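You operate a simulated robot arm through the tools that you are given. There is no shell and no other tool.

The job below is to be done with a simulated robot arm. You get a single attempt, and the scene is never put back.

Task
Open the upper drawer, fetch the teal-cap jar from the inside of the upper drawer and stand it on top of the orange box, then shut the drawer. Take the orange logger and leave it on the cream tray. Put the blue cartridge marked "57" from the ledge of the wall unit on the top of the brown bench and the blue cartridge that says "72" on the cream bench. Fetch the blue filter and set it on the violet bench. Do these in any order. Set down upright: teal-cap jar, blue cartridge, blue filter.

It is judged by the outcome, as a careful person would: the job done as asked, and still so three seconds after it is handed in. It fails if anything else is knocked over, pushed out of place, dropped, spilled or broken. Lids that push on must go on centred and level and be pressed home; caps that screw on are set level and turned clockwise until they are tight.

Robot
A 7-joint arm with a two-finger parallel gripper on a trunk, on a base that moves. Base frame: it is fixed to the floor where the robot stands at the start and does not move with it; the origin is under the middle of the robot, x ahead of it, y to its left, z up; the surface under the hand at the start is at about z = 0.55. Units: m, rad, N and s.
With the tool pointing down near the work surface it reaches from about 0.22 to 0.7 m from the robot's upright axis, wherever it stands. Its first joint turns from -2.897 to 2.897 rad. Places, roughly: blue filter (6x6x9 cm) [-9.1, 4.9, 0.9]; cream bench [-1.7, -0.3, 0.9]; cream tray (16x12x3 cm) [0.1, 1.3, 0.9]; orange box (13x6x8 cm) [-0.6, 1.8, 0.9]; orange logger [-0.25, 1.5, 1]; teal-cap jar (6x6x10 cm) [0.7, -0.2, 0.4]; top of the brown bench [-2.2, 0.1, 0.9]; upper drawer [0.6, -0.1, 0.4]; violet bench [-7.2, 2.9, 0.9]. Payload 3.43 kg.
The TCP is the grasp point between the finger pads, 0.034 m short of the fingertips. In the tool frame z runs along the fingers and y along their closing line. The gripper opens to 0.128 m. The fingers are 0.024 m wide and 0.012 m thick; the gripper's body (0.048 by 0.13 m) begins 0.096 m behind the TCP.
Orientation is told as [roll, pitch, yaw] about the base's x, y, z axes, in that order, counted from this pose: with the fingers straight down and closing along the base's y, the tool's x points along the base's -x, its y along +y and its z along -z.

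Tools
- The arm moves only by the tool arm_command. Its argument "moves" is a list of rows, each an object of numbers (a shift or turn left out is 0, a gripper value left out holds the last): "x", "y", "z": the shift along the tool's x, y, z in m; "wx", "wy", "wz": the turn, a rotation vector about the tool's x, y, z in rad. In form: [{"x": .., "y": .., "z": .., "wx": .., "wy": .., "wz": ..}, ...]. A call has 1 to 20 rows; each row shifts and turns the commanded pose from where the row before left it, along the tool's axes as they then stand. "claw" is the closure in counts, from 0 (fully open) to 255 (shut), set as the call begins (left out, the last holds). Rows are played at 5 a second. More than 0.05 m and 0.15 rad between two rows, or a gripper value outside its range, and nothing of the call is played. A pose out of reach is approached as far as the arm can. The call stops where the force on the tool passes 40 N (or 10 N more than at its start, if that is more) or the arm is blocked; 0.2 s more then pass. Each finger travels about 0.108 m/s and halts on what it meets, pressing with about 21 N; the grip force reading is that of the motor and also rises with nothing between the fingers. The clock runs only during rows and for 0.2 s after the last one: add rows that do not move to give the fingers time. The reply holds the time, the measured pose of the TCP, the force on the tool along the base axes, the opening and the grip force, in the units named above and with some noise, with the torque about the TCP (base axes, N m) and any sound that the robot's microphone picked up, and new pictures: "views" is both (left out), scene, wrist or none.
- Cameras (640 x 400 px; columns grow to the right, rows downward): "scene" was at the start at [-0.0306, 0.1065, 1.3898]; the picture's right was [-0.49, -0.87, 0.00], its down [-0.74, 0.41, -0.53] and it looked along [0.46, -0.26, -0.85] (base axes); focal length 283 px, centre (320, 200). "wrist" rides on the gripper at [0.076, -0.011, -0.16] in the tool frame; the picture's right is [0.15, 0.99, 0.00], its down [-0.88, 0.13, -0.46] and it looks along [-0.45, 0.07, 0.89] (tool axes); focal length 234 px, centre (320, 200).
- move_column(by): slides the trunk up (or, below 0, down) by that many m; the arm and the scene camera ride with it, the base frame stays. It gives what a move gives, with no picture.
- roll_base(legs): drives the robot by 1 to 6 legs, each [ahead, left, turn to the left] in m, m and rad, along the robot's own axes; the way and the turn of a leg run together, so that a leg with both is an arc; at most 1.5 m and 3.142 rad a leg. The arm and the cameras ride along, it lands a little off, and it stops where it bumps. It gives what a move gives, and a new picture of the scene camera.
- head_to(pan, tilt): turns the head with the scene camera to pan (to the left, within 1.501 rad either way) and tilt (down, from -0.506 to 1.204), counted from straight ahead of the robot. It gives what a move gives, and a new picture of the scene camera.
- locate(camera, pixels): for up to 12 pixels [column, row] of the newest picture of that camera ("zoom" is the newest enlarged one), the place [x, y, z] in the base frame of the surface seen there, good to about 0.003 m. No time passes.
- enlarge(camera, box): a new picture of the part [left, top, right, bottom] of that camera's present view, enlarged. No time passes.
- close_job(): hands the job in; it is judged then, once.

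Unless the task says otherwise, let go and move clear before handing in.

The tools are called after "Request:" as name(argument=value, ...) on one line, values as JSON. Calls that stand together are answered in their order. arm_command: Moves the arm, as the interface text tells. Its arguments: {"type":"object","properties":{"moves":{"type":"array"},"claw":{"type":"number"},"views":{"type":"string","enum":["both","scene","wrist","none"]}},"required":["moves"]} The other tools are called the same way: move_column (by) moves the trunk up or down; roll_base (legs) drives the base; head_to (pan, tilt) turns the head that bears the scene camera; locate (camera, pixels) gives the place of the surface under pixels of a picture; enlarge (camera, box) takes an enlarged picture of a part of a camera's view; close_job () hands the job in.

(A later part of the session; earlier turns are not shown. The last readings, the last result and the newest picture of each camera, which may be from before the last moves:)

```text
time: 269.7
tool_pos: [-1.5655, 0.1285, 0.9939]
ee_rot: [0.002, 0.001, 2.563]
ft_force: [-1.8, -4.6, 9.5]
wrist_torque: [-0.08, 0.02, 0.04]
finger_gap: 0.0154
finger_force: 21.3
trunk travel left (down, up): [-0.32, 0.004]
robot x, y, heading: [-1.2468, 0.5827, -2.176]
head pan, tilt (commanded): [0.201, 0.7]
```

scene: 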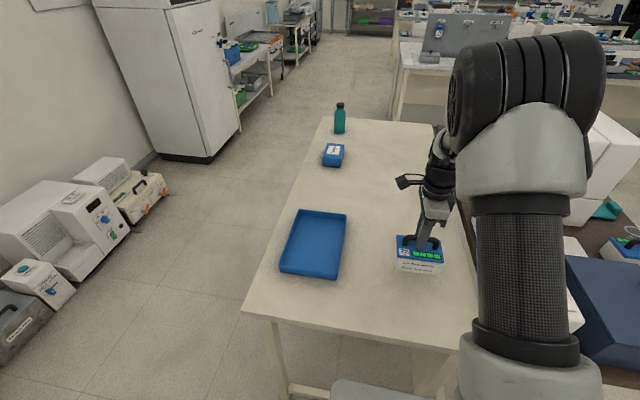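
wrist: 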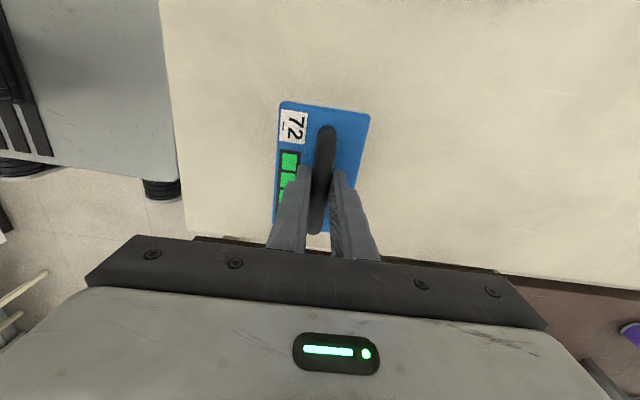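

It has touched down. I'll open the fingers and rise clear.

Request:
arm_command(moves=[{}, {}, {"z": -0.01}, {"z": -0.02}, {"z": -0.04}, {"z": -0.04}, {"z": -0.04}, {}], claw=165, views="both")

Request:
enlarge(camera="scene", box=[340, 180, 500, 300])

```text
time: 271.5
tool_pos: [-1.5649, 0.1314, 1.1419]
ee_rot: [-0.002, 0.0, 2.562]
ft_force: [-0.6, 0.7, -0.3]
wrist_torque: [-0.02, 0.0, 0.0]
finger_gap: 0.0452
finger_force: 0.0
trunk travel left (down, up): [-0.32, 0.004]
robot x, y, heading: [-1.245, 0.5792, -2.181]
head pan, tilt (commanded): [0.201, 0.7]
```

scene: 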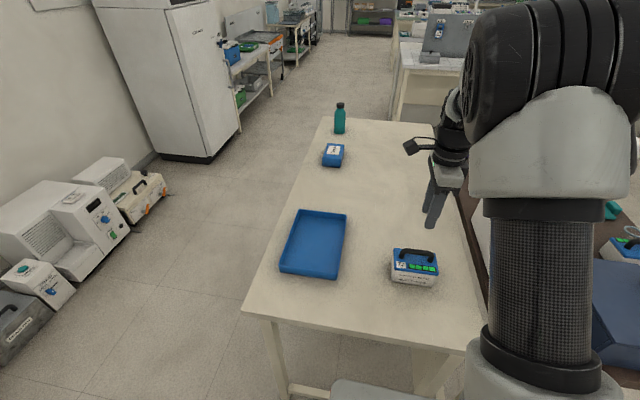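
wrist: 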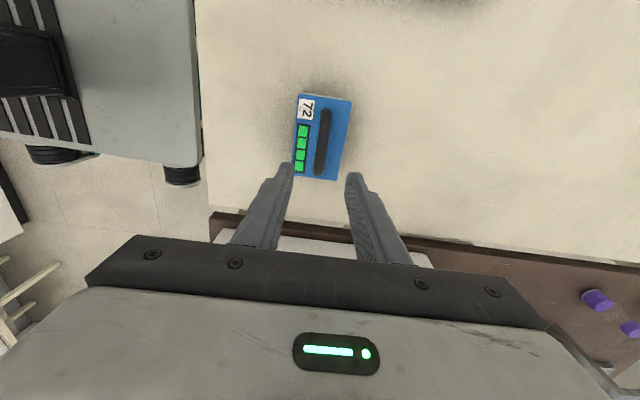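

```text
3.33 times, centred on (420, 240) of scene
```

zoom: 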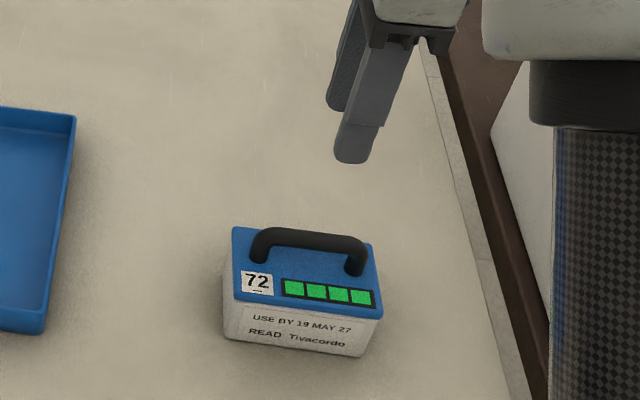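

"72" stands upright on the cream bench. I'll turn the hand back to neutral, back away and face down the long aisle toward the violet bench and the filter.

Request:
arm_command(moves=[{"y": -0.04, "z": -0.02}, {"y": -0.04}, {"wz": -0.14}, {"wz": -0.14}, {"wz": -0.14}, {"wz": -0.14}, {"wz": -0.14}, {"wz": -0.14}, {"wz": -0.14}, {"wz": -0.14}, {"wz": -0.14}, {"wz": -0.14}, {"wz": -0.14}, {}], views="none")

Request:
roll_base(legs=[[-0.35, 0, 0], [0, 0, -1.545]])

Request:
head_to(pan=0.1, tilt=0.25)

```text
time: 274.5
tool_pos: [-1.5233, 0.1964, 1.1625]
ee_rot: [0.0, 0.0, -2.181]
ft_force: [0.3, 0.1, -0.2]
wrist_torque: [-0.01, -0.01, 0.0]
finger_gap: 0.0453
finger_force: 0.0
trunk travel left (down, up): [-0.32, 0.004]
robot x, y, heading: [-1.247, 0.5803, -2.18]
head pan, tilt (commanded): [0.201, 0.7]
```

```text
time: 280.8
tool_pos: [-1.4229, 1.1572, 1.1614]
ee_rot: [0.0, -0.002, 2.515]
ft_force: [0.3, 0.7, 0.2]
wrist_torque: [0.02, 0.01, 0.05]
finger_gap: 0.0453
finger_force: 0.0
trunk travel left (down, up): [-0.32, 0.004]
robot x, y, heading: [-1.0484, 0.8723, 2.517]
head pan, tilt (commanded): [0.201, 0.7]
```

scene: 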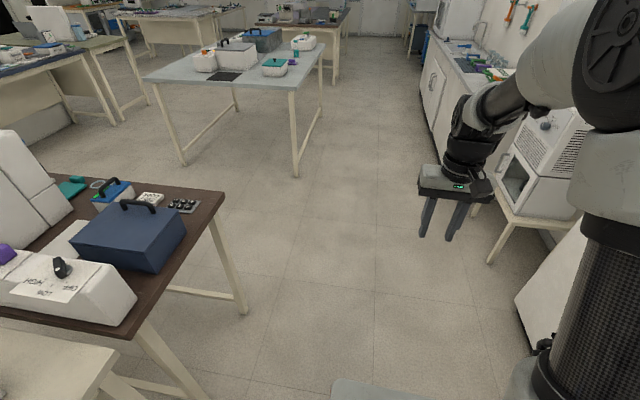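

```text
time: 281.6
tool_pos: [-1.4235, 1.1567, 1.1621]
ee_rot: [0.001, 0.001, 2.515]
ft_force: [0.1, -0.6, -0.4]
wrist_torque: [0.02, -0.03, 0.02]
finger_gap: 0.0453
finger_force: 0.2
trunk travel left (down, up): [-0.32, 0.004]
robot x, y, heading: [-1.0444, 0.8729, 2.522]
head pan, tilt (commanded): [0.099, 0.25]
```

scene: 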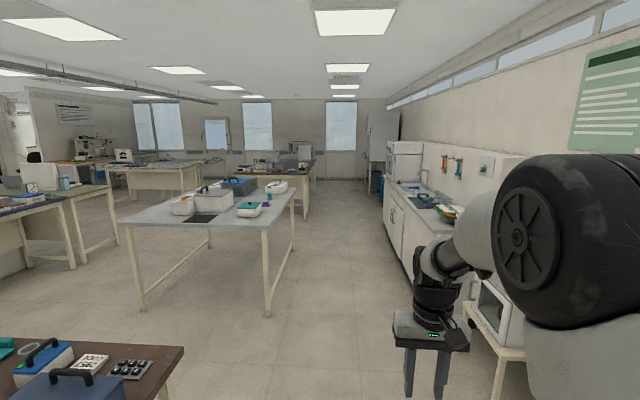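

The long aisle lies straight ahead. I'll measure the floor, bench legs and sink counter to plan a clear path.

Request:
locate(camera="scene", pixels=[[268, 312], [293, 243], [265, 230], [293, 193], [385, 225], [405, 260], [305, 210], [315, 172], [470, 330], [375, 195], [290, 165], [345, 185]])

Request:
enlarge(camera="scene", box=[80, 120, 420, 260])

```text
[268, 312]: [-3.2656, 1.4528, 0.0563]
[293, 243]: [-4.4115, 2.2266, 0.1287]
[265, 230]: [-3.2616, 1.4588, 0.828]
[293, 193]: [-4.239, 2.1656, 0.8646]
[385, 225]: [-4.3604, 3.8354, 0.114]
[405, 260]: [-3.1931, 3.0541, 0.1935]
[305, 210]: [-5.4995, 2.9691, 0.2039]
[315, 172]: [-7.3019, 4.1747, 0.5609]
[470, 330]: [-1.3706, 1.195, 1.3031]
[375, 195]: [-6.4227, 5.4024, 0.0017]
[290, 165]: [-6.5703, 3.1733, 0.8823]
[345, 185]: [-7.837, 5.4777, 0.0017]
```

```text
1.88 times, centred on (250, 190) of scene
```

zoom: 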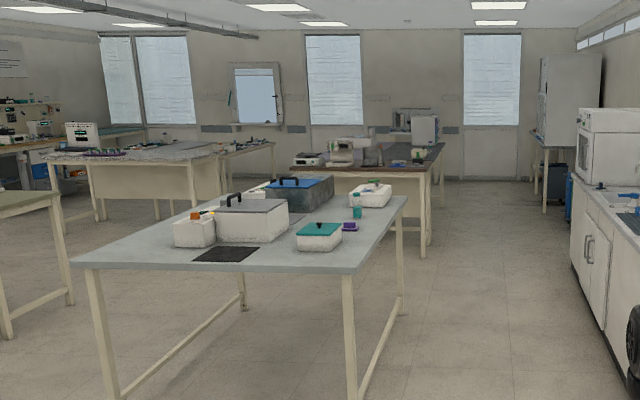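

The aisle is about 1.37 m wide and clear. I'll straighten up and drive down it.

Request:
roll_base(legs=[[0, 0, 0.03], [1.5, 0, 0], [1.5, 0.0, 0], [1.0, 0, 0]])

Request:
head_to(pan=0.5, tilt=0.35)

```text
time: 301.0
tool_pos: [-4.7154, 3.3312, 1.1621]
ee_rot: [0.0, -0.001, 2.52]
ft_force: [-0.2, -0.4, -0.4]
wrist_torque: [0.0, -0.03, 0.0]
finger_gap: 0.0451
finger_force: 0.1
trunk travel left (down, up): [-0.32, 0.004]
robot x, y, heading: [-4.3304, 3.0463, 2.518]
head pan, tilt (commanded): [0.099, 0.25]
```

scene: 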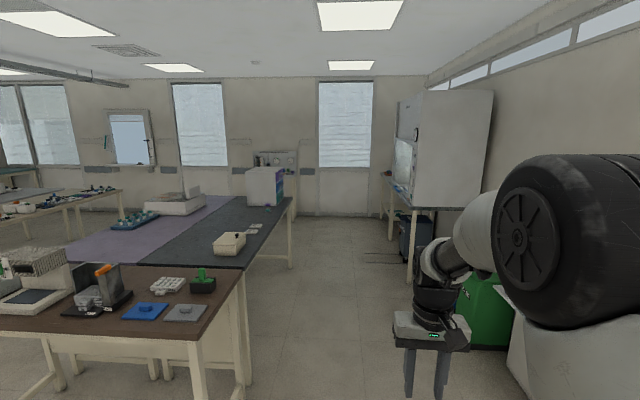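

```text
time: 301.9
tool_pos: [-4.7158, 3.3308, 1.1623]
ee_rot: [0.001, 0.001, 2.52]
ft_force: [-0.5, -0.4, -0.2]
wrist_torque: [-0.01, -0.01, -0.01]
finger_gap: 0.0452
finger_force: 0.1
trunk travel left (down, up): [-0.32, 0.004]
robot x, y, heading: [-4.333, 3.0468, 2.524]
head pan, tilt (commanded): [0.499, 0.351]
```

scene: 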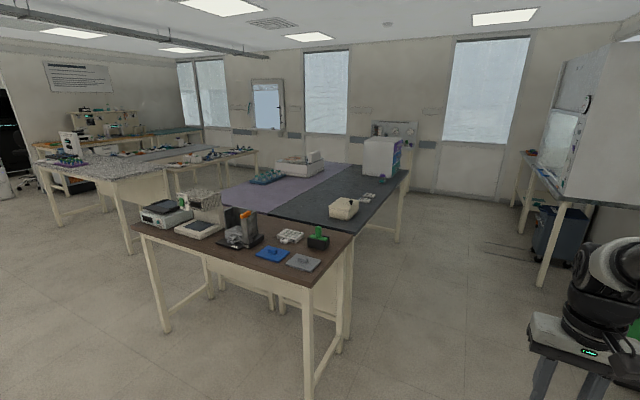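

A violet-topped bench appears at (270,185), and the filter should be near (392,139) by the window. I'll zoom in on both.

Request:
enlarge(camera="scene", box=[340, 100, 460, 190])

Request:
enlarge(camera="scene", box=[200, 130, 420, 260])

Request:
locate(camera="scene", pixels=[[225, 200], [262, 208], [300, 185], [335, 172], [350, 165], [320, 205], [405, 178], [395, 130], [345, 205], [385, 150], [260, 185], [350, 240]])

```text
4.44 times, centred on (400, 145) of scene
```

zoom: 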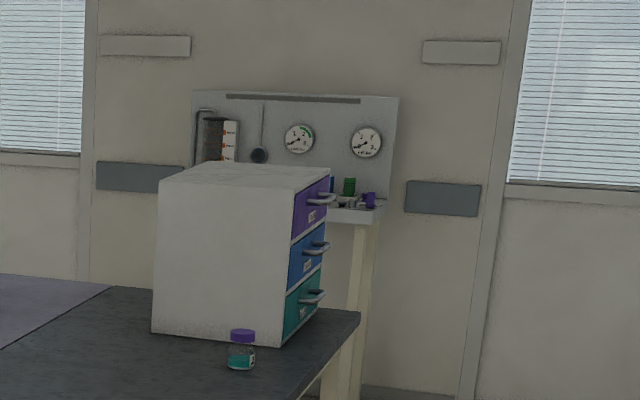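

```text
2.91 times, centred on (310, 195) of scene
```

zoom: 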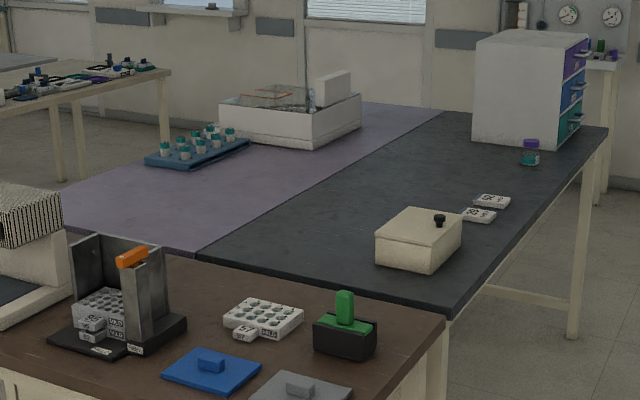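

```text
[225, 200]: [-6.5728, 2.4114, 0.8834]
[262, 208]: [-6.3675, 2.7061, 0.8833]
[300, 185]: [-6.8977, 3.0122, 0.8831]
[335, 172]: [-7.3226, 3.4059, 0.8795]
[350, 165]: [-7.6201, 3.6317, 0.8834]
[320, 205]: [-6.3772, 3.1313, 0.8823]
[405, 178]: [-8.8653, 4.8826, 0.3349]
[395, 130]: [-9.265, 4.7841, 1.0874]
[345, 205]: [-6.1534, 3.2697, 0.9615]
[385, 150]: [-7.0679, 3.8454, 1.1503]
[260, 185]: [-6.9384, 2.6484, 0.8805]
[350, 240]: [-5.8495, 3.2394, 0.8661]
```

The violet bench lies behind the slate one, so it must be reached from its far end or far side; the filter is at the gauge rig near (-9.27, 4.78). I'll check the aisle width by the fume hood before driving on.

Request:
locate(camera="scene", pixels=[[540, 284], [565, 210], [520, 200], [550, 255], [480, 240], [450, 300], [395, 240], [525, 160], [350, 350], [470, 215]])

Request:
head_to(pan=-0.3, tilt=0.5)

```text
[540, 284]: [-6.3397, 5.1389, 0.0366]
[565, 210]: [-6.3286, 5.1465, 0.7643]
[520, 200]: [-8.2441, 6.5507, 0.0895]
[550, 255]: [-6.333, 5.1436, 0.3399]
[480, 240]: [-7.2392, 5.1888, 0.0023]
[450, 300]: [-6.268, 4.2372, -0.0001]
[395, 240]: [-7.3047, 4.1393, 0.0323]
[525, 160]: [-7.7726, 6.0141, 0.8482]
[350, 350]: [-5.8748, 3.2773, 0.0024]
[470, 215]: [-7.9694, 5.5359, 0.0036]
```

```text
time: 303.0
tool_pos: [-4.7154, 3.3317, 1.1624]
ee_rot: [-0.001, 0.002, 2.52]
ft_force: [0.8, 0.0, -0.6]
wrist_torque: [0.01, -0.04, -0.03]
finger_gap: 0.0451
finger_force: 0.1
trunk travel left (down, up): [-0.32, 0.004]
robot x, y, heading: [-4.3343, 3.0497, 2.53]
head pan, tilt (commanded): [-0.3, 0.499]
```

scene: 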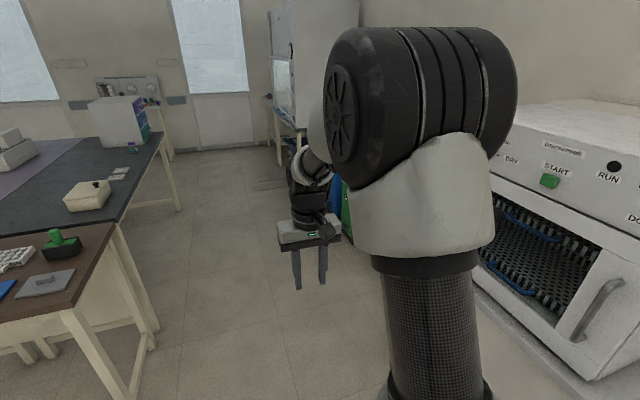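

The aisle stays clear past the fume hood (its leg is at n≈0.75 and the slate bench end at n≈-0.6). I'll drive on to the far end.

Request:
roll_base(legs=[[0, 0, 0.05], [1.5, 0, 0], [1.5, 0, 0], [0.8, 0, 0]])

Request:
head_to(pan=0.6, tilt=0.45)

Request:
head_to(pan=1.45, tilt=0.45)

```text
time: 321.9
tool_pos: [-7.9746, 5.337, 1.1619]
ee_rot: [-0.001, 0.001, 2.572]
ft_force: [-0.2, 0.1, 0.1]
wrist_torque: [-0.01, -0.01, 0.03]
finger_gap: 0.0451
finger_force: 0.1
trunk travel left (down, up): [-0.32, 0.004]
robot x, y, heading: [-7.58, 5.0747, 2.575]
head pan, tilt (commanded): [-0.3, 0.499]
```

scene: 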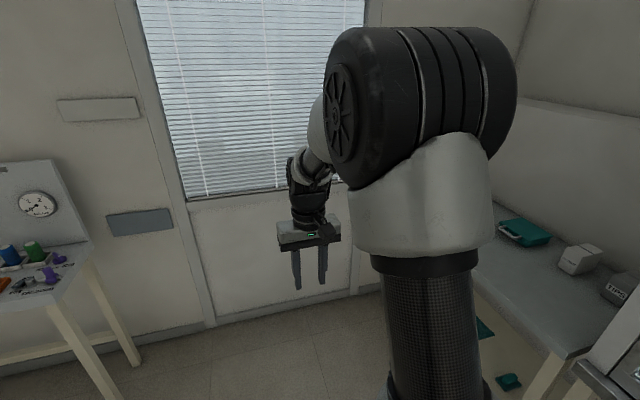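

```text
time: 323.1
tool_pos: [-7.9741, 5.3376, 1.1608]
ee_rot: [-0.001, 0.002, 2.57]
ft_force: [0.2, 1.1, -0.6]
wrist_torque: [0.0, 0.02, 0.0]
finger_gap: 0.0449
finger_force: 0.1
trunk travel left (down, up): [-0.32, 0.004]
robot x, y, heading: [-7.5823, 5.0738, 2.571]
head pan, tilt (commanded): [0.6, 0.45]
```

scene: 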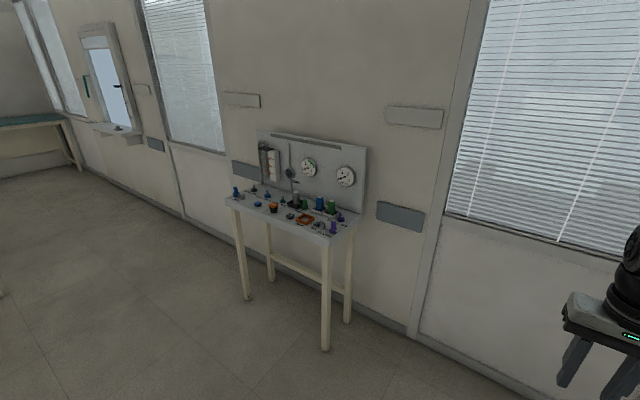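

```text
time: 324.2
tool_pos: [-7.9736, 5.3381, 1.1621]
ee_rot: [0.001, 0.0, 2.573]
ft_force: [0.0, -0.3, 0.1]
wrist_torque: [0.02, 0.01, 0.0]
finger_gap: 0.0451
finger_force: 0.1
trunk travel left (down, up): [-0.32, 0.004]
robot x, y, heading: [-7.58, 5.0745, 2.579]
head pan, tilt (commanded): [1.45, 0.45]
```

scene: 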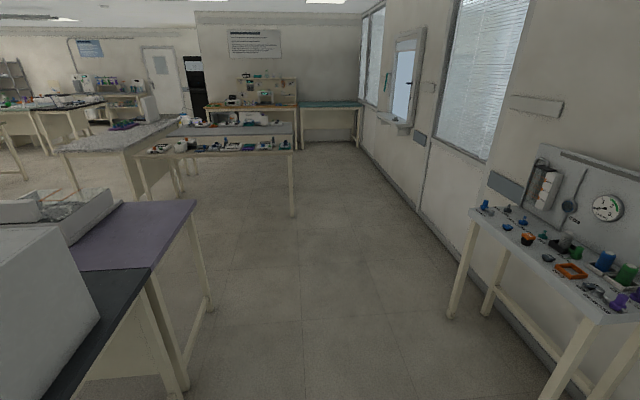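

The gauge rig table holds several coloured items, including a blue one at (320,205), and the violet bench's far end looks free. I'll zoom in on the table.

Request:
head_to(pan=0.7, tilt=0.5)

Request:
enlarge(camera="scene", box=[240, 120, 400, 220])

```text
time: 325.4
tool_pos: [-7.9744, 5.3376, 1.1615]
ee_rot: [0.001, 0.0, 2.571]
ft_force: [0.1, -0.3, 0.3]
wrist_torque: [0.04, -0.03, -0.03]
finger_gap: 0.0452
finger_force: 0.1
trunk travel left (down, up): [-0.32, 0.004]
robot x, y, heading: [-7.5795, 5.074, 2.577]
head pan, tilt (commanded): [0.7, 0.499]
```

scene: 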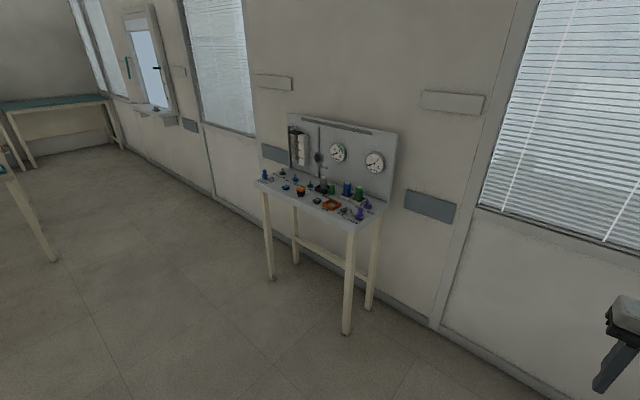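

```text
4.00 times, centred on (320, 170) of scene
```

zoom: 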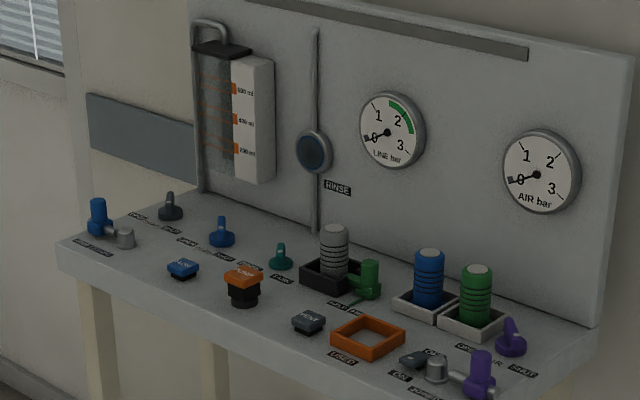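

Three ribbed filters stand on the console: grey (clamped), blue at (428,280) in a white tray, and green beside it. I'll measure them.

Request:
locate(camera="zoom", pixels=[[430, 252], [428, 280], [428, 303], [478, 270], [370, 270], [430, 318], [445, 293], [400, 300], [60, 245], [550, 385], [395, 285], [335, 230]])

```text
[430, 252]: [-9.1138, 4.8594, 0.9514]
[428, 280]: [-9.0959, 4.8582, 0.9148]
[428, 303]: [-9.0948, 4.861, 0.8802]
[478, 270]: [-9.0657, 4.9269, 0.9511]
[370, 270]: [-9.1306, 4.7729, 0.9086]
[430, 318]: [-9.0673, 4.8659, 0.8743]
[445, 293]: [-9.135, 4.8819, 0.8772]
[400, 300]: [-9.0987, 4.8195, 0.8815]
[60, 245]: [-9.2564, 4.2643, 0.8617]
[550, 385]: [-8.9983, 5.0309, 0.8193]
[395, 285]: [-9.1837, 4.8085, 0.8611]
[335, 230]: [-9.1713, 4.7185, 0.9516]
```

Request:
locate(camera="zoom", pixels=[[430, 220], [480, 240], [360, 230], [560, 300], [250, 210], [410, 249], [447, 255], [415, 300], [440, 303], [455, 305], [600, 330], [395, 305]])

Request:
locate(camera="zoom", pixels=[[600, 150], [240, 100], [590, 325], [210, 205], [480, 375], [100, 300], [320, 330], [370, 340], [280, 265], [460, 265], [495, 270], [478, 320]])

```text
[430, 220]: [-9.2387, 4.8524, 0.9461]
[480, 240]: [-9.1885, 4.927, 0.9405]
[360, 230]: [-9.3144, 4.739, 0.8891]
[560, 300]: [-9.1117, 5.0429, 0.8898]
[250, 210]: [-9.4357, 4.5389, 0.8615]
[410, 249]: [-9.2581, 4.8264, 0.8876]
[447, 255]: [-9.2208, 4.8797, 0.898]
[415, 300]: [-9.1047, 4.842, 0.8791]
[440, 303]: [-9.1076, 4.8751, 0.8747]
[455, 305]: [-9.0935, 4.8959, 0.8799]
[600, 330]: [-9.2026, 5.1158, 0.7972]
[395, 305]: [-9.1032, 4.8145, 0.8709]
```

```text
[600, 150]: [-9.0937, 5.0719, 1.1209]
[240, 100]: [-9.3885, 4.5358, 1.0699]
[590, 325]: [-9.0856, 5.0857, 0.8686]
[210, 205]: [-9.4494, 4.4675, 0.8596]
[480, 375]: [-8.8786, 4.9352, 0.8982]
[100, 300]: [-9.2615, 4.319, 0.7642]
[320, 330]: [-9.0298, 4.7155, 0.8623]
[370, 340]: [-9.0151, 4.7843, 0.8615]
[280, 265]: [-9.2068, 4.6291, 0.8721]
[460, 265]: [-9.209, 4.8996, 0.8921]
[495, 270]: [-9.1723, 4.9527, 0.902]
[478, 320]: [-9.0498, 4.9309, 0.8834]
```

The filter's axis is at about (-9.114, 4.859), top z 0.951, 0.10 m in front of the gauge panel and 0.083 m from the green filter. I'll shift left to stand squarely in front of it.

Request:
roll_base(legs=[[0, 1.09, -0.02], [0.3, 0, 0]])

Request:
head_to(pan=0.0, tilt=0.65)

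Request:
enlarge(camera="scene", box=[180, 100, 480, 290])

```text
time: 337.8
tool_pos: [-8.812, 4.5969, 1.1613]
ee_rot: [0.001, 0.003, 2.544]
ft_force: [0.3, 0.4, -0.7]
wrist_torque: [-0.06, 0.01, -0.03]
finger_gap: 0.0452
finger_force: 0.0
trunk travel left (down, up): [-0.32, 0.004]
robot x, y, heading: [-8.424, 4.3246, 2.551]
head pan, tilt (commanded): [0.7, 0.499]
```

scene: 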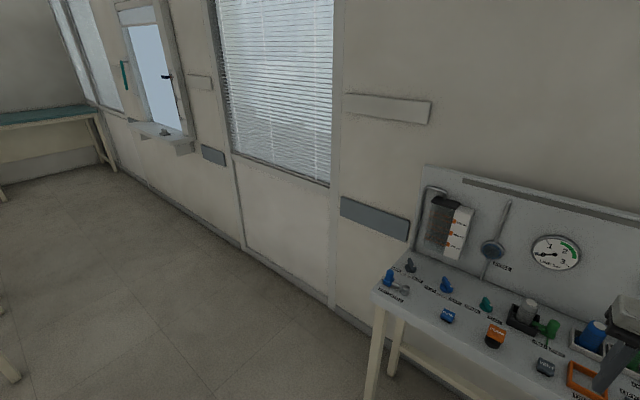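

```text
time: 338.9
tool_pos: [-8.811, 4.596, 1.1618]
ee_rot: [0.0, 0.0, 2.545]
ft_force: [0.0, 0.7, -0.2]
wrist_torque: [-0.01, -0.04, -0.01]
finger_gap: 0.0452
finger_force: 0.0
trunk travel left (down, up): [-0.32, 0.004]
robot x, y, heading: [-8.4269, 4.3262, 2.55]
head pan, tilt (commanded): [0.0, 0.649]
```

scene: 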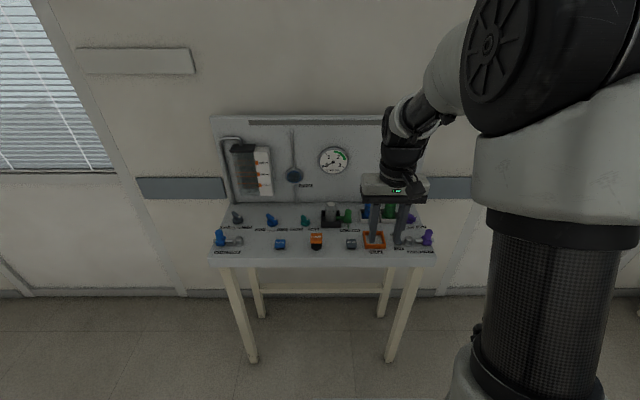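

```text
2.11 times, centred on (330, 195) of scene
```

zoom: 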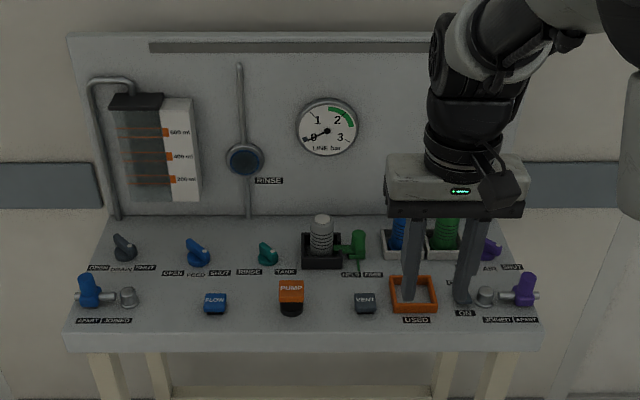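

I'm facing the console, but the hand hides the blue filter. I'll move it left for a clear look.

Request:
arm_command(moves=[{"y": 0.045}, {"y": 0.045}, {"y": 0.045}, {"y": 0.045}, {}], views="scene")

Request:
enlarge(camera="scene", box=[330, 180, 450, 270])

```text
time: 340.1
tool_pos: [-8.9105, 4.4444, 1.164]
ee_rot: [0.0, 0.0, 2.545]
ft_force: [-0.2, -0.2, 0.1]
wrist_torque: [-0.03, 0.01, -0.02]
finger_gap: 0.0451
finger_force: 0.0
trunk travel left (down, up): [-0.32, 0.004]
robot x, y, heading: [-8.4266, 4.3251, 2.551]
head pan, tilt (commanded): [0.0, 0.649]
```

scene: 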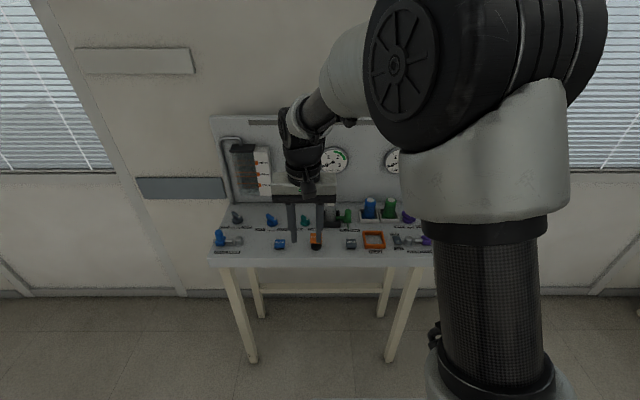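

```text
4.44 times, centred on (390, 225) of scene
```

zoom: 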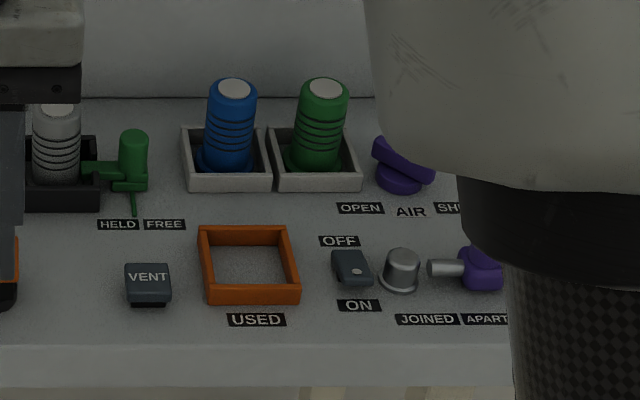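

Request:
locate(camera="zoom", pixels=[[234, 90], [218, 88], [250, 90], [232, 130], [210, 120], [255, 125], [228, 168], [190, 175], [268, 185], [228, 180], [325, 90], [185, 135]])

Request:
locate(camera="zoom", pixels=[[234, 82], [234, 99], [222, 158], [240, 160], [228, 60], [280, 60], [215, 160], [255, 160], [228, 172], [232, 110], [232, 150], [300, 370]])

```text
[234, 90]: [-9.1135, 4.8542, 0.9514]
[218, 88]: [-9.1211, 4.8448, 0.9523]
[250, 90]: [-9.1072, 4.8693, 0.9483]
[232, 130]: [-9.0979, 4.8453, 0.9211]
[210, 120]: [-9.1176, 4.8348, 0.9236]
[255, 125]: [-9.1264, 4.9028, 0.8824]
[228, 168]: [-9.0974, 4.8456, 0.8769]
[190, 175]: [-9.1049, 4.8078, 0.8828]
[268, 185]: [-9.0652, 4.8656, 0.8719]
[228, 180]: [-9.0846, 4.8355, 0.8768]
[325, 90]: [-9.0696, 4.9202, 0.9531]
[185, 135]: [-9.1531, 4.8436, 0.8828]
```

```text
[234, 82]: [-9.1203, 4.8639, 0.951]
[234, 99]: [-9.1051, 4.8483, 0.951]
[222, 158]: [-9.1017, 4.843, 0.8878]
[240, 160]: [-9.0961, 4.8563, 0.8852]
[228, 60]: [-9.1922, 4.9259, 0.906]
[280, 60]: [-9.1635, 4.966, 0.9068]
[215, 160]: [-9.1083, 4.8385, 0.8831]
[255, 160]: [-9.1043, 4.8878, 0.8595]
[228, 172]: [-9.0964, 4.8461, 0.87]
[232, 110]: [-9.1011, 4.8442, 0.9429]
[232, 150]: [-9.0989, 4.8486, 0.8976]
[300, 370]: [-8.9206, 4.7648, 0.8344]
```

The filter's centre is (-9.1135, 4.8565), its body about 45 mm across, with a tray rim at z 0.883. I'll check how far the gauge on the panel behind sticks out, since the hand's back edge comes near it.

Request:
enlarge(camera="scene", box=[320, 110, 420, 200])

Request:
locate(camera="scene", pixels=[[393, 160], [388, 155], [335, 158], [335, 175], [370, 170], [345, 185], [370, 190], [320, 230], [372, 262], [355, 125], [300, 262]])

```text
4.44 times, centred on (370, 155) of scene
```

zoom: 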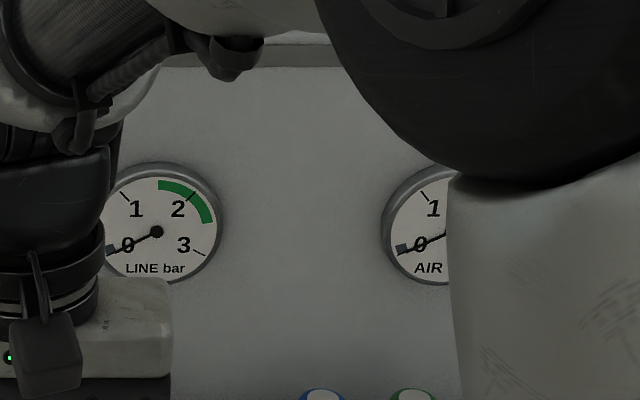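

```text
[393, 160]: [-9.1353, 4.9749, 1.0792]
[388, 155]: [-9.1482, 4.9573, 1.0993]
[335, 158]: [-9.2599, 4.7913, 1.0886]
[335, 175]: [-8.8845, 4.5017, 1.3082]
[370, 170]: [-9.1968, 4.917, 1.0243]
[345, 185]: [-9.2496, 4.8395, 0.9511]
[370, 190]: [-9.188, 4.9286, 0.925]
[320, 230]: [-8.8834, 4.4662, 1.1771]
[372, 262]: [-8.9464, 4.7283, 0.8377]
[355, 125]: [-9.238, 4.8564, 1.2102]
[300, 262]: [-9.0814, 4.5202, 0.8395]
```

The hand's body fits between the two gauges with about 36 mm to the panel. I'll rotate the hand to close front-to-back, drive 0.3 m closer and move above the filter.

Request:
arm_command(moves=[{"wz": 0.15}, {"wz": 0.15}, {"wz": 0.15}, {"wz": 0.15}, {"wz": 0.15}, {"wz": 0.15}, {"wz": 0.15}, {"wz": 0.15}, {"wz": 0.15}, {"wz": 0.15}, {"wz": 0.07}, {}], claw=100, views="none")

Request:
roll_base(legs=[[0.3, 0, 0]])

Request:
arm_command(moves=[{"x": -0.045}, {"x": -0.045}, {"x": -0.045}, {"x": -0.045}, {"x": -0.045}, {}], views="both")

```text
time: 342.6
tool_pos: [-8.9121, 4.4489, 1.1624]
ee_rot: [0.0, -0.001, 0.975]
ft_force: [0.2, 1.0, -0.6]
wrist_torque: [-0.02, -0.03, 0.03]
finger_gap: 0.0778
finger_force: 0.2
trunk travel left (down, up): [-0.32, 0.004]
robot x, y, heading: [-8.4248, 4.3267, 2.55]
head pan, tilt (commanded): [0.0, 0.649]
```

```text
time: 344.7
tool_pos: [-9.1565, 4.6152, 1.1616]
ee_rot: [-0.003, 0.001, 0.974]
ft_force: [0.0, 0.4, -0.1]
wrist_torque: [-0.01, 0.01, 0.01]
finger_gap: 0.078
finger_force: 0.2
trunk travel left (down, up): [-0.32, 0.004]
robot x, y, heading: [-8.6712, 4.4936, 2.541]
head pan, tilt (commanded): [0.0, 0.649]
```

scene: 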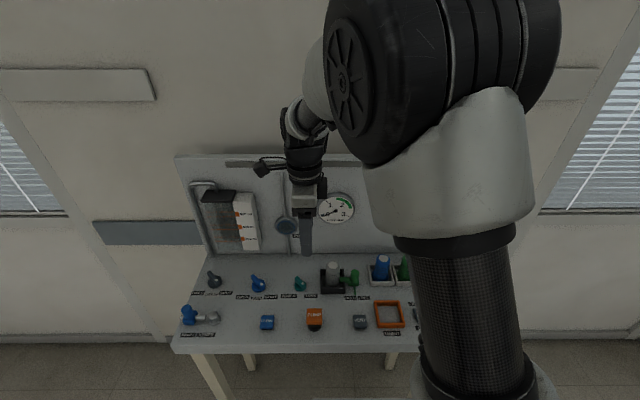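

```text
time: 346.1
tool_pos: [-9.0296, 4.7994, 1.1597]
ee_rot: [-0.002, 0.0, 0.971]
ft_force: [-0.3, 0.4, -0.3]
wrist_torque: [-0.04, -0.01, -0.01]
finger_gap: 0.0776
finger_force: 0.0
trunk travel left (down, up): [-0.32, 0.004]
robot x, y, heading: [-8.6675, 4.489, 2.544]
head pan, tilt (commanded): [0.0, 0.649]
```

scene: 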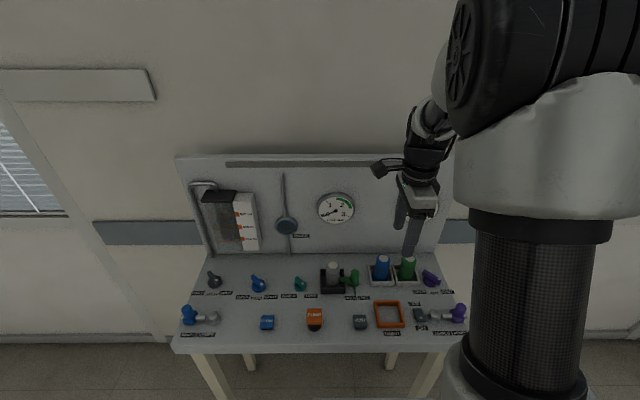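
wrist: 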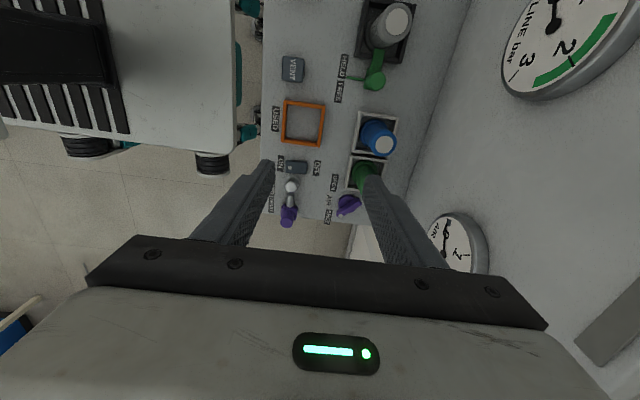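

The wrist view now shows the blue filter's white top at about (383,144). I'll measure it from here.

Request:
enlarge(camera="wrist", box=[300, 80, 440, 200])

```text
3.33 times, centred on (370, 140) of wrist
```

zoom: 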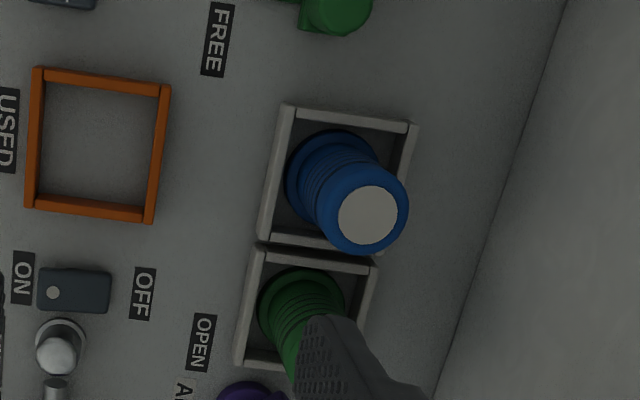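

Request:
locate(camera="zoom", pixels=[[367, 215], [340, 218], [396, 213], [368, 190], [366, 242], [345, 160], [300, 200], [310, 140], [270, 180], [400, 150], [345, 115], [310, 238]])

```text
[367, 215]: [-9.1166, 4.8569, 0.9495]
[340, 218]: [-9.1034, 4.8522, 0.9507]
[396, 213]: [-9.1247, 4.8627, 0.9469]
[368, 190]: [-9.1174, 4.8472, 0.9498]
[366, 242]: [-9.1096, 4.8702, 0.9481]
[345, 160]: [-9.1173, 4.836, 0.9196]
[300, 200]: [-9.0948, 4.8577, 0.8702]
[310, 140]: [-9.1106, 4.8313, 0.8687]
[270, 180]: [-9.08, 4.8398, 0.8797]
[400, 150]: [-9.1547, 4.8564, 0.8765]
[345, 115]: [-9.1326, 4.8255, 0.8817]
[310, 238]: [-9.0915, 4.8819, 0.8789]
```

The filter's centre is (-9.114, 4.8575) from this camera too. I'll move in over it and begin lowering.

Request:
arm_command(moves=[{"y": 0.035}, {"y": 0.035}, {"y": 0.0325}, {}, {"z": 0.04}, {"z": 0.04}, {}], views="both")

Request:
enlarge(camera="wrist", box=[220, 80, 420, 220])

```text
time: 347.7
tool_pos: [-9.114, 4.8595, 1.0806]
ee_rot: [0.0, 0.0, 0.973]
ft_force: [-0.8, 0.1, -0.2]
wrist_torque: [0.0, -0.05, 0.03]
finger_gap: 0.0782
finger_force: 0.1
trunk travel left (down, up): [-0.32, 0.004]
robot x, y, heading: [-8.6667, 4.492, 2.542]
head pan, tilt (commanded): [0.0, 0.649]
```

scene: 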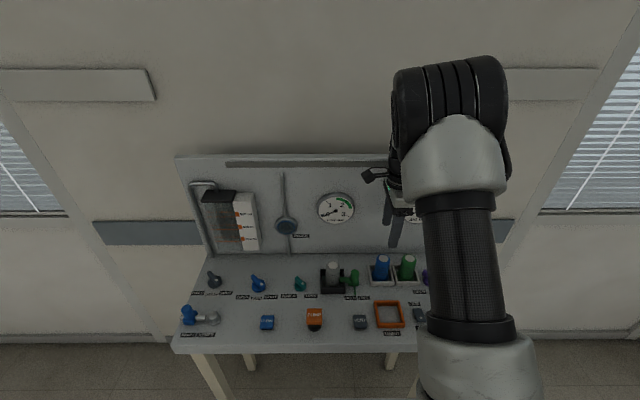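
wrist: 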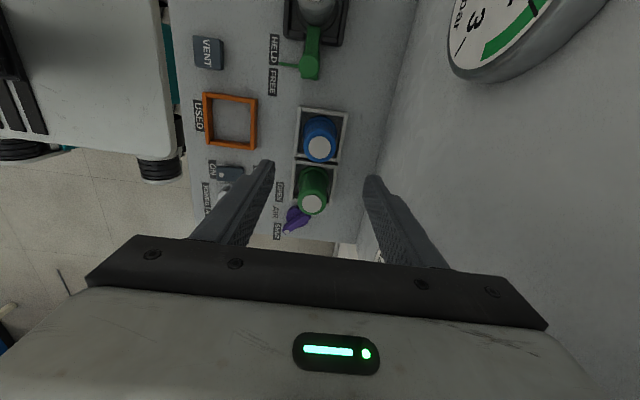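

```text
2.86 times, centred on (320, 150) of wrist
```

zoom: 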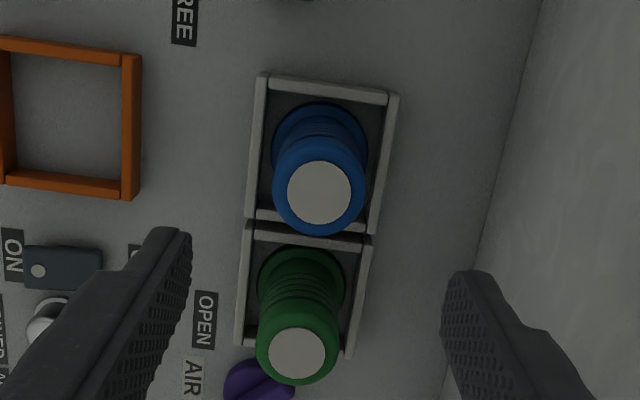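

Request:
locate(camera="zoom", pixels=[[319, 192], [290, 195], [349, 190], [319, 165], [319, 222]])

```text
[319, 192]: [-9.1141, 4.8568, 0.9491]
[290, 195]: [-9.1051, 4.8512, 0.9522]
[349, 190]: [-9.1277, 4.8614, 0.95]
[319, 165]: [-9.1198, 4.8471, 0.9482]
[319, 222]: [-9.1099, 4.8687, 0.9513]
```

The filter is within 3 mm of the hand's centre. I'll descend around it, keeping the fingertips above the tray rim.

Request:
arm_command(moves=[{"x": 0.0025, "z": 0.04}, {"z": 0.04}, {"z": 0.04}, {"z": 0.025}, {"z": 0.008}, {}], views="both")

Request:
enlarge(camera="wrist", box=[220, 60, 420, 260])

```text
time: 349.1
tool_pos: [-9.1141, 4.8574, 0.9283]
ee_rot: [0.0, 0.0, 0.973]
ft_force: [-0.6, 0.6, 0.3]
wrist_torque: [-0.02, -0.03, -0.01]
finger_gap: 0.0776
finger_force: 0.0
trunk travel left (down, up): [-0.32, 0.004]
robot x, y, heading: [-8.6704, 4.4896, 2.547]
head pan, tilt (commanded): [0.0, 0.649]
```

scene: 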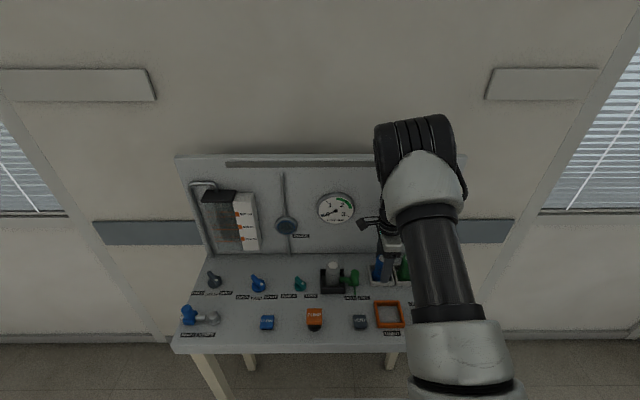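
wrist: 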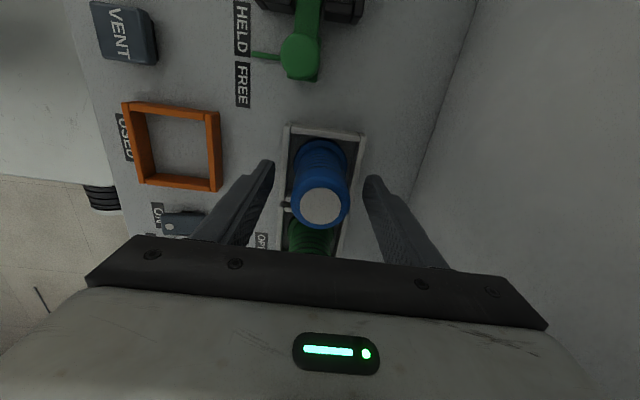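

```text
2.00 times, centred on (320, 160) of wrist
```

zoom: 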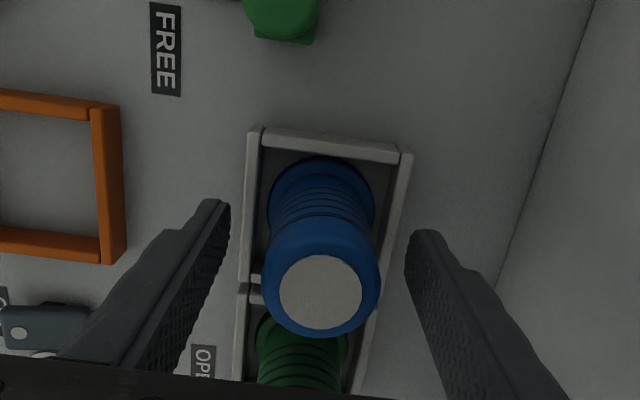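

The fingers straddle the filter front and back, so I'm closing on it.

Request:
arm_command(moves=[{}, {}, {}, {}], claw=255, views="wrist")

```text
time: 350.1
tool_pos: [-9.1144, 4.8571, 0.9287]
ee_rot: [-0.002, 0.0, 0.972]
ft_force: [-0.5, -0.5, -0.8]
wrist_torque: [0.01, 0.02, 0.03]
finger_gap: 0.041
finger_force: 21.5
trunk travel left (down, up): [-0.32, 0.004]
robot x, y, heading: [-8.6684, 4.4912, 2.546]
head pan, tilt (commanded): [0.0, 0.649]
```

wrist: 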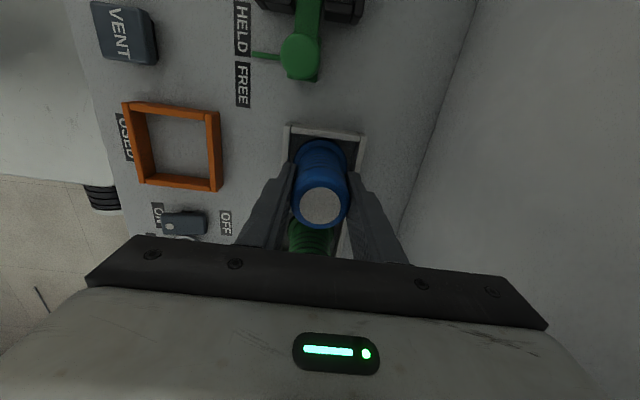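

It's gripped at a 0.041 gap. I'll lift it straight out of the tray.

Request:
arm_command(moves=[{"z": -0.015}, {"z": -0.02}, {"z": -0.03}, {"z": -0.04}, {"z": -0.04}, {"z": -0.04}, {"z": -0.04}, {}], views="both")

```text
time: 351.9
tool_pos: [-9.1155, 4.8558, 1.1563]
ee_rot: [-0.002, 0.001, 0.972]
ft_force: [-1.4, -0.1, -2.1]
wrist_torque: [0.01, 0.01, 0.0]
finger_gap: 0.0411
finger_force: 21.0
trunk travel left (down, up): [-0.32, 0.004]
robot x, y, heading: [-8.672, 4.49, 2.543]
head pan, tilt (commanded): [0.0, 0.649]
```

scene: 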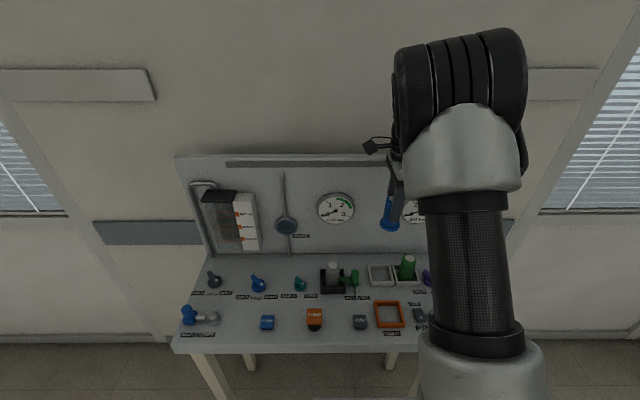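
wrist: 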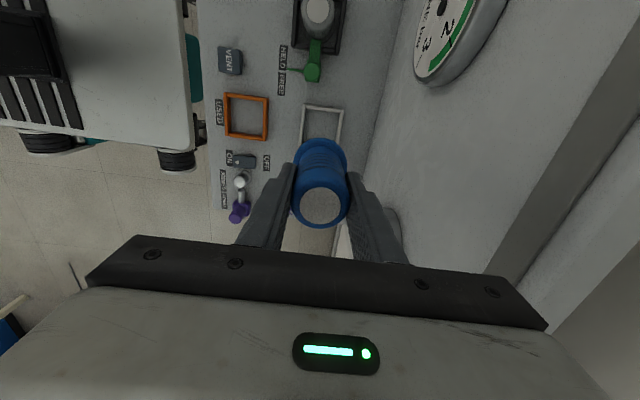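

The filter is out and the others are untouched. I'll draw it in, back away from the wall and turn around towards the violet bench.

Request:
arm_command(moves=[{"y": -0.035}, {"y": -0.035}, {"y": -0.03}, {}], views="none")

Request:
roll_base(legs=[[-0.33, 0, 0], [0, 0, 3.14]])

Request:
head_to(pan=-0.3, tilt=0.6)

```text
time: 352.9
tool_pos: [-9.0349, 4.8022, 1.1553]
ee_rot: [0.0, 0.001, 0.973]
ft_force: [0.2, 1.1, -1.0]
wrist_torque: [-0.02, -0.01, 0.0]
finger_gap: 0.0411
finger_force: 20.8
trunk travel left (down, up): [-0.32, 0.004]
robot x, y, heading: [-8.6692, 4.4902, 2.544]
head pan, tilt (commanded): [0.0, 0.649]
```

```text
time: 362.9
tool_pos: [-7.9945, 4.0354, 1.1539]
ee_rot: [0.0, 0.001, -2.052]
ft_force: [0.0, 0.6, -2.3]
wrist_torque: [-0.03, 0.05, 0.0]
finger_gap: 0.041
finger_force: 20.9
trunk travel left (down, up): [-0.32, 0.004]
robot x, y, heading: [-8.3937, 4.2989, -0.478]
head pan, tilt (commanded): [0.0, 0.649]
```

scene: 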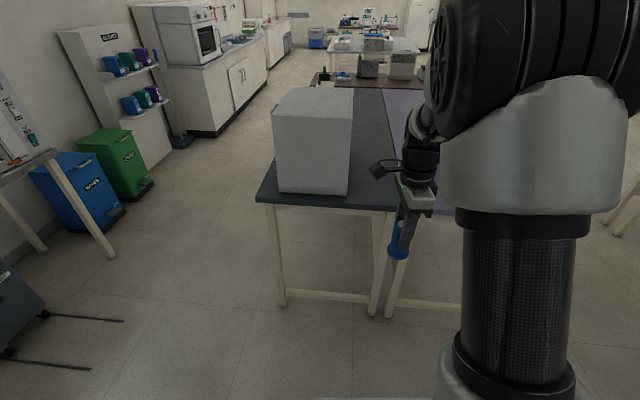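

```text
time: 363.7
tool_pos: [-7.9944, 4.0351, 1.1542]
ee_rot: [-0.002, 0.001, -2.054]
ft_force: [0.3, 0.9, -1.0]
wrist_torque: [0.02, 0.01, 0.01]
finger_gap: 0.041
finger_force: 21.3
trunk travel left (down, up): [-0.32, 0.004]
robot x, y, heading: [-8.3954, 4.3025, -0.476]
head pan, tilt (commanded): [-0.3, 0.6]
```

scene: 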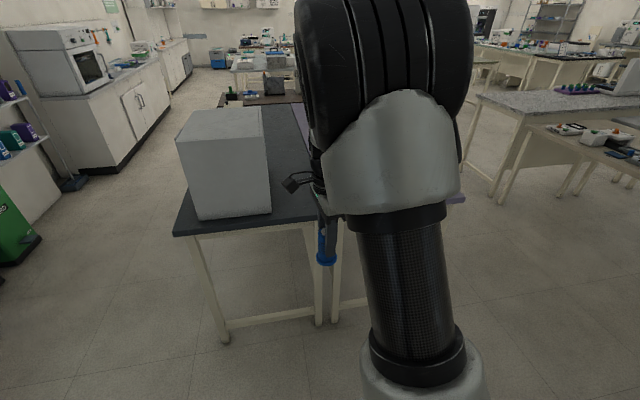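

I'll correct the heading by a small right turn and slide right so I'm square to the violet bench's end.

Request:
roll_base(legs=[[0, 0, -0.115], [0, -0.42, 0]])

Request:
head_to(pan=0.25, tilt=0.6)

```text
time: 368.9
tool_pos: [-8.2672, 3.6395, 1.1542]
ee_rot: [-0.001, 0.001, -2.17]
ft_force: [0.0, 0.3, -1.7]
wrist_torque: [-0.02, 0.01, 0.02]
finger_gap: 0.0409
finger_force: 21.2
trunk travel left (down, up): [-0.32, 0.004]
robot x, y, heading: [-8.6328, 3.9492, -0.596]
head pan, tilt (commanded): [-0.3, 0.6]
```

scene: 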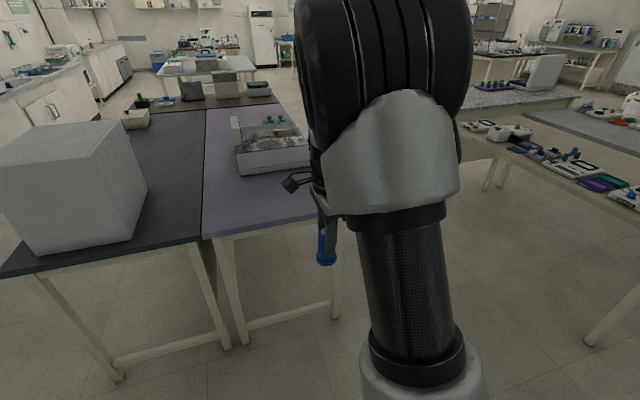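

```text
time: 369.9
tool_pos: [-8.2669, 3.6387, 1.1539]
ee_rot: [-0.002, 0.0, -2.169]
ft_force: [-0.6, 0.7, -1.1]
wrist_torque: [0.04, -0.04, 0.01]
finger_gap: 0.0408
finger_force: 21.0
trunk travel left (down, up): [-0.32, 0.004]
robot x, y, heading: [-8.6299, 3.9504, -0.597]
head pan, tilt (commanded): [0.25, 0.6]
```

scene: 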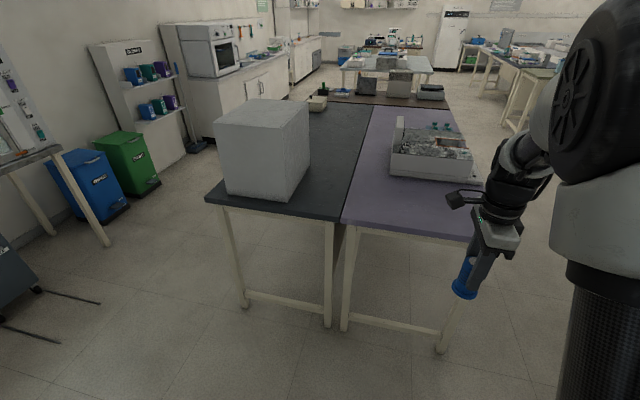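

The violet bench's end is clear in front of the white instrument, around (395,205). I'll measure its edges and free area.

Request:
locate(camera="scene", pixels=[[345, 218], [465, 238], [400, 205], [370, 190], [392, 175], [440, 185], [430, 210], [400, 228], [355, 185], [340, 330], [440, 350]])

```text
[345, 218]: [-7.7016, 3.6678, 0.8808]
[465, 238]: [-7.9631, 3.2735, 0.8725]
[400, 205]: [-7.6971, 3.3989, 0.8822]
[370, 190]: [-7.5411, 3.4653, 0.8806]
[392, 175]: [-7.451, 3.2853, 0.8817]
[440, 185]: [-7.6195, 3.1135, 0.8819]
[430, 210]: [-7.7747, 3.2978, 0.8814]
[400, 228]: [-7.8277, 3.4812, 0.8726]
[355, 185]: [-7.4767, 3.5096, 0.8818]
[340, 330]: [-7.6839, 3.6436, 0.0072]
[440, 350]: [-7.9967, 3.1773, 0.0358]
```

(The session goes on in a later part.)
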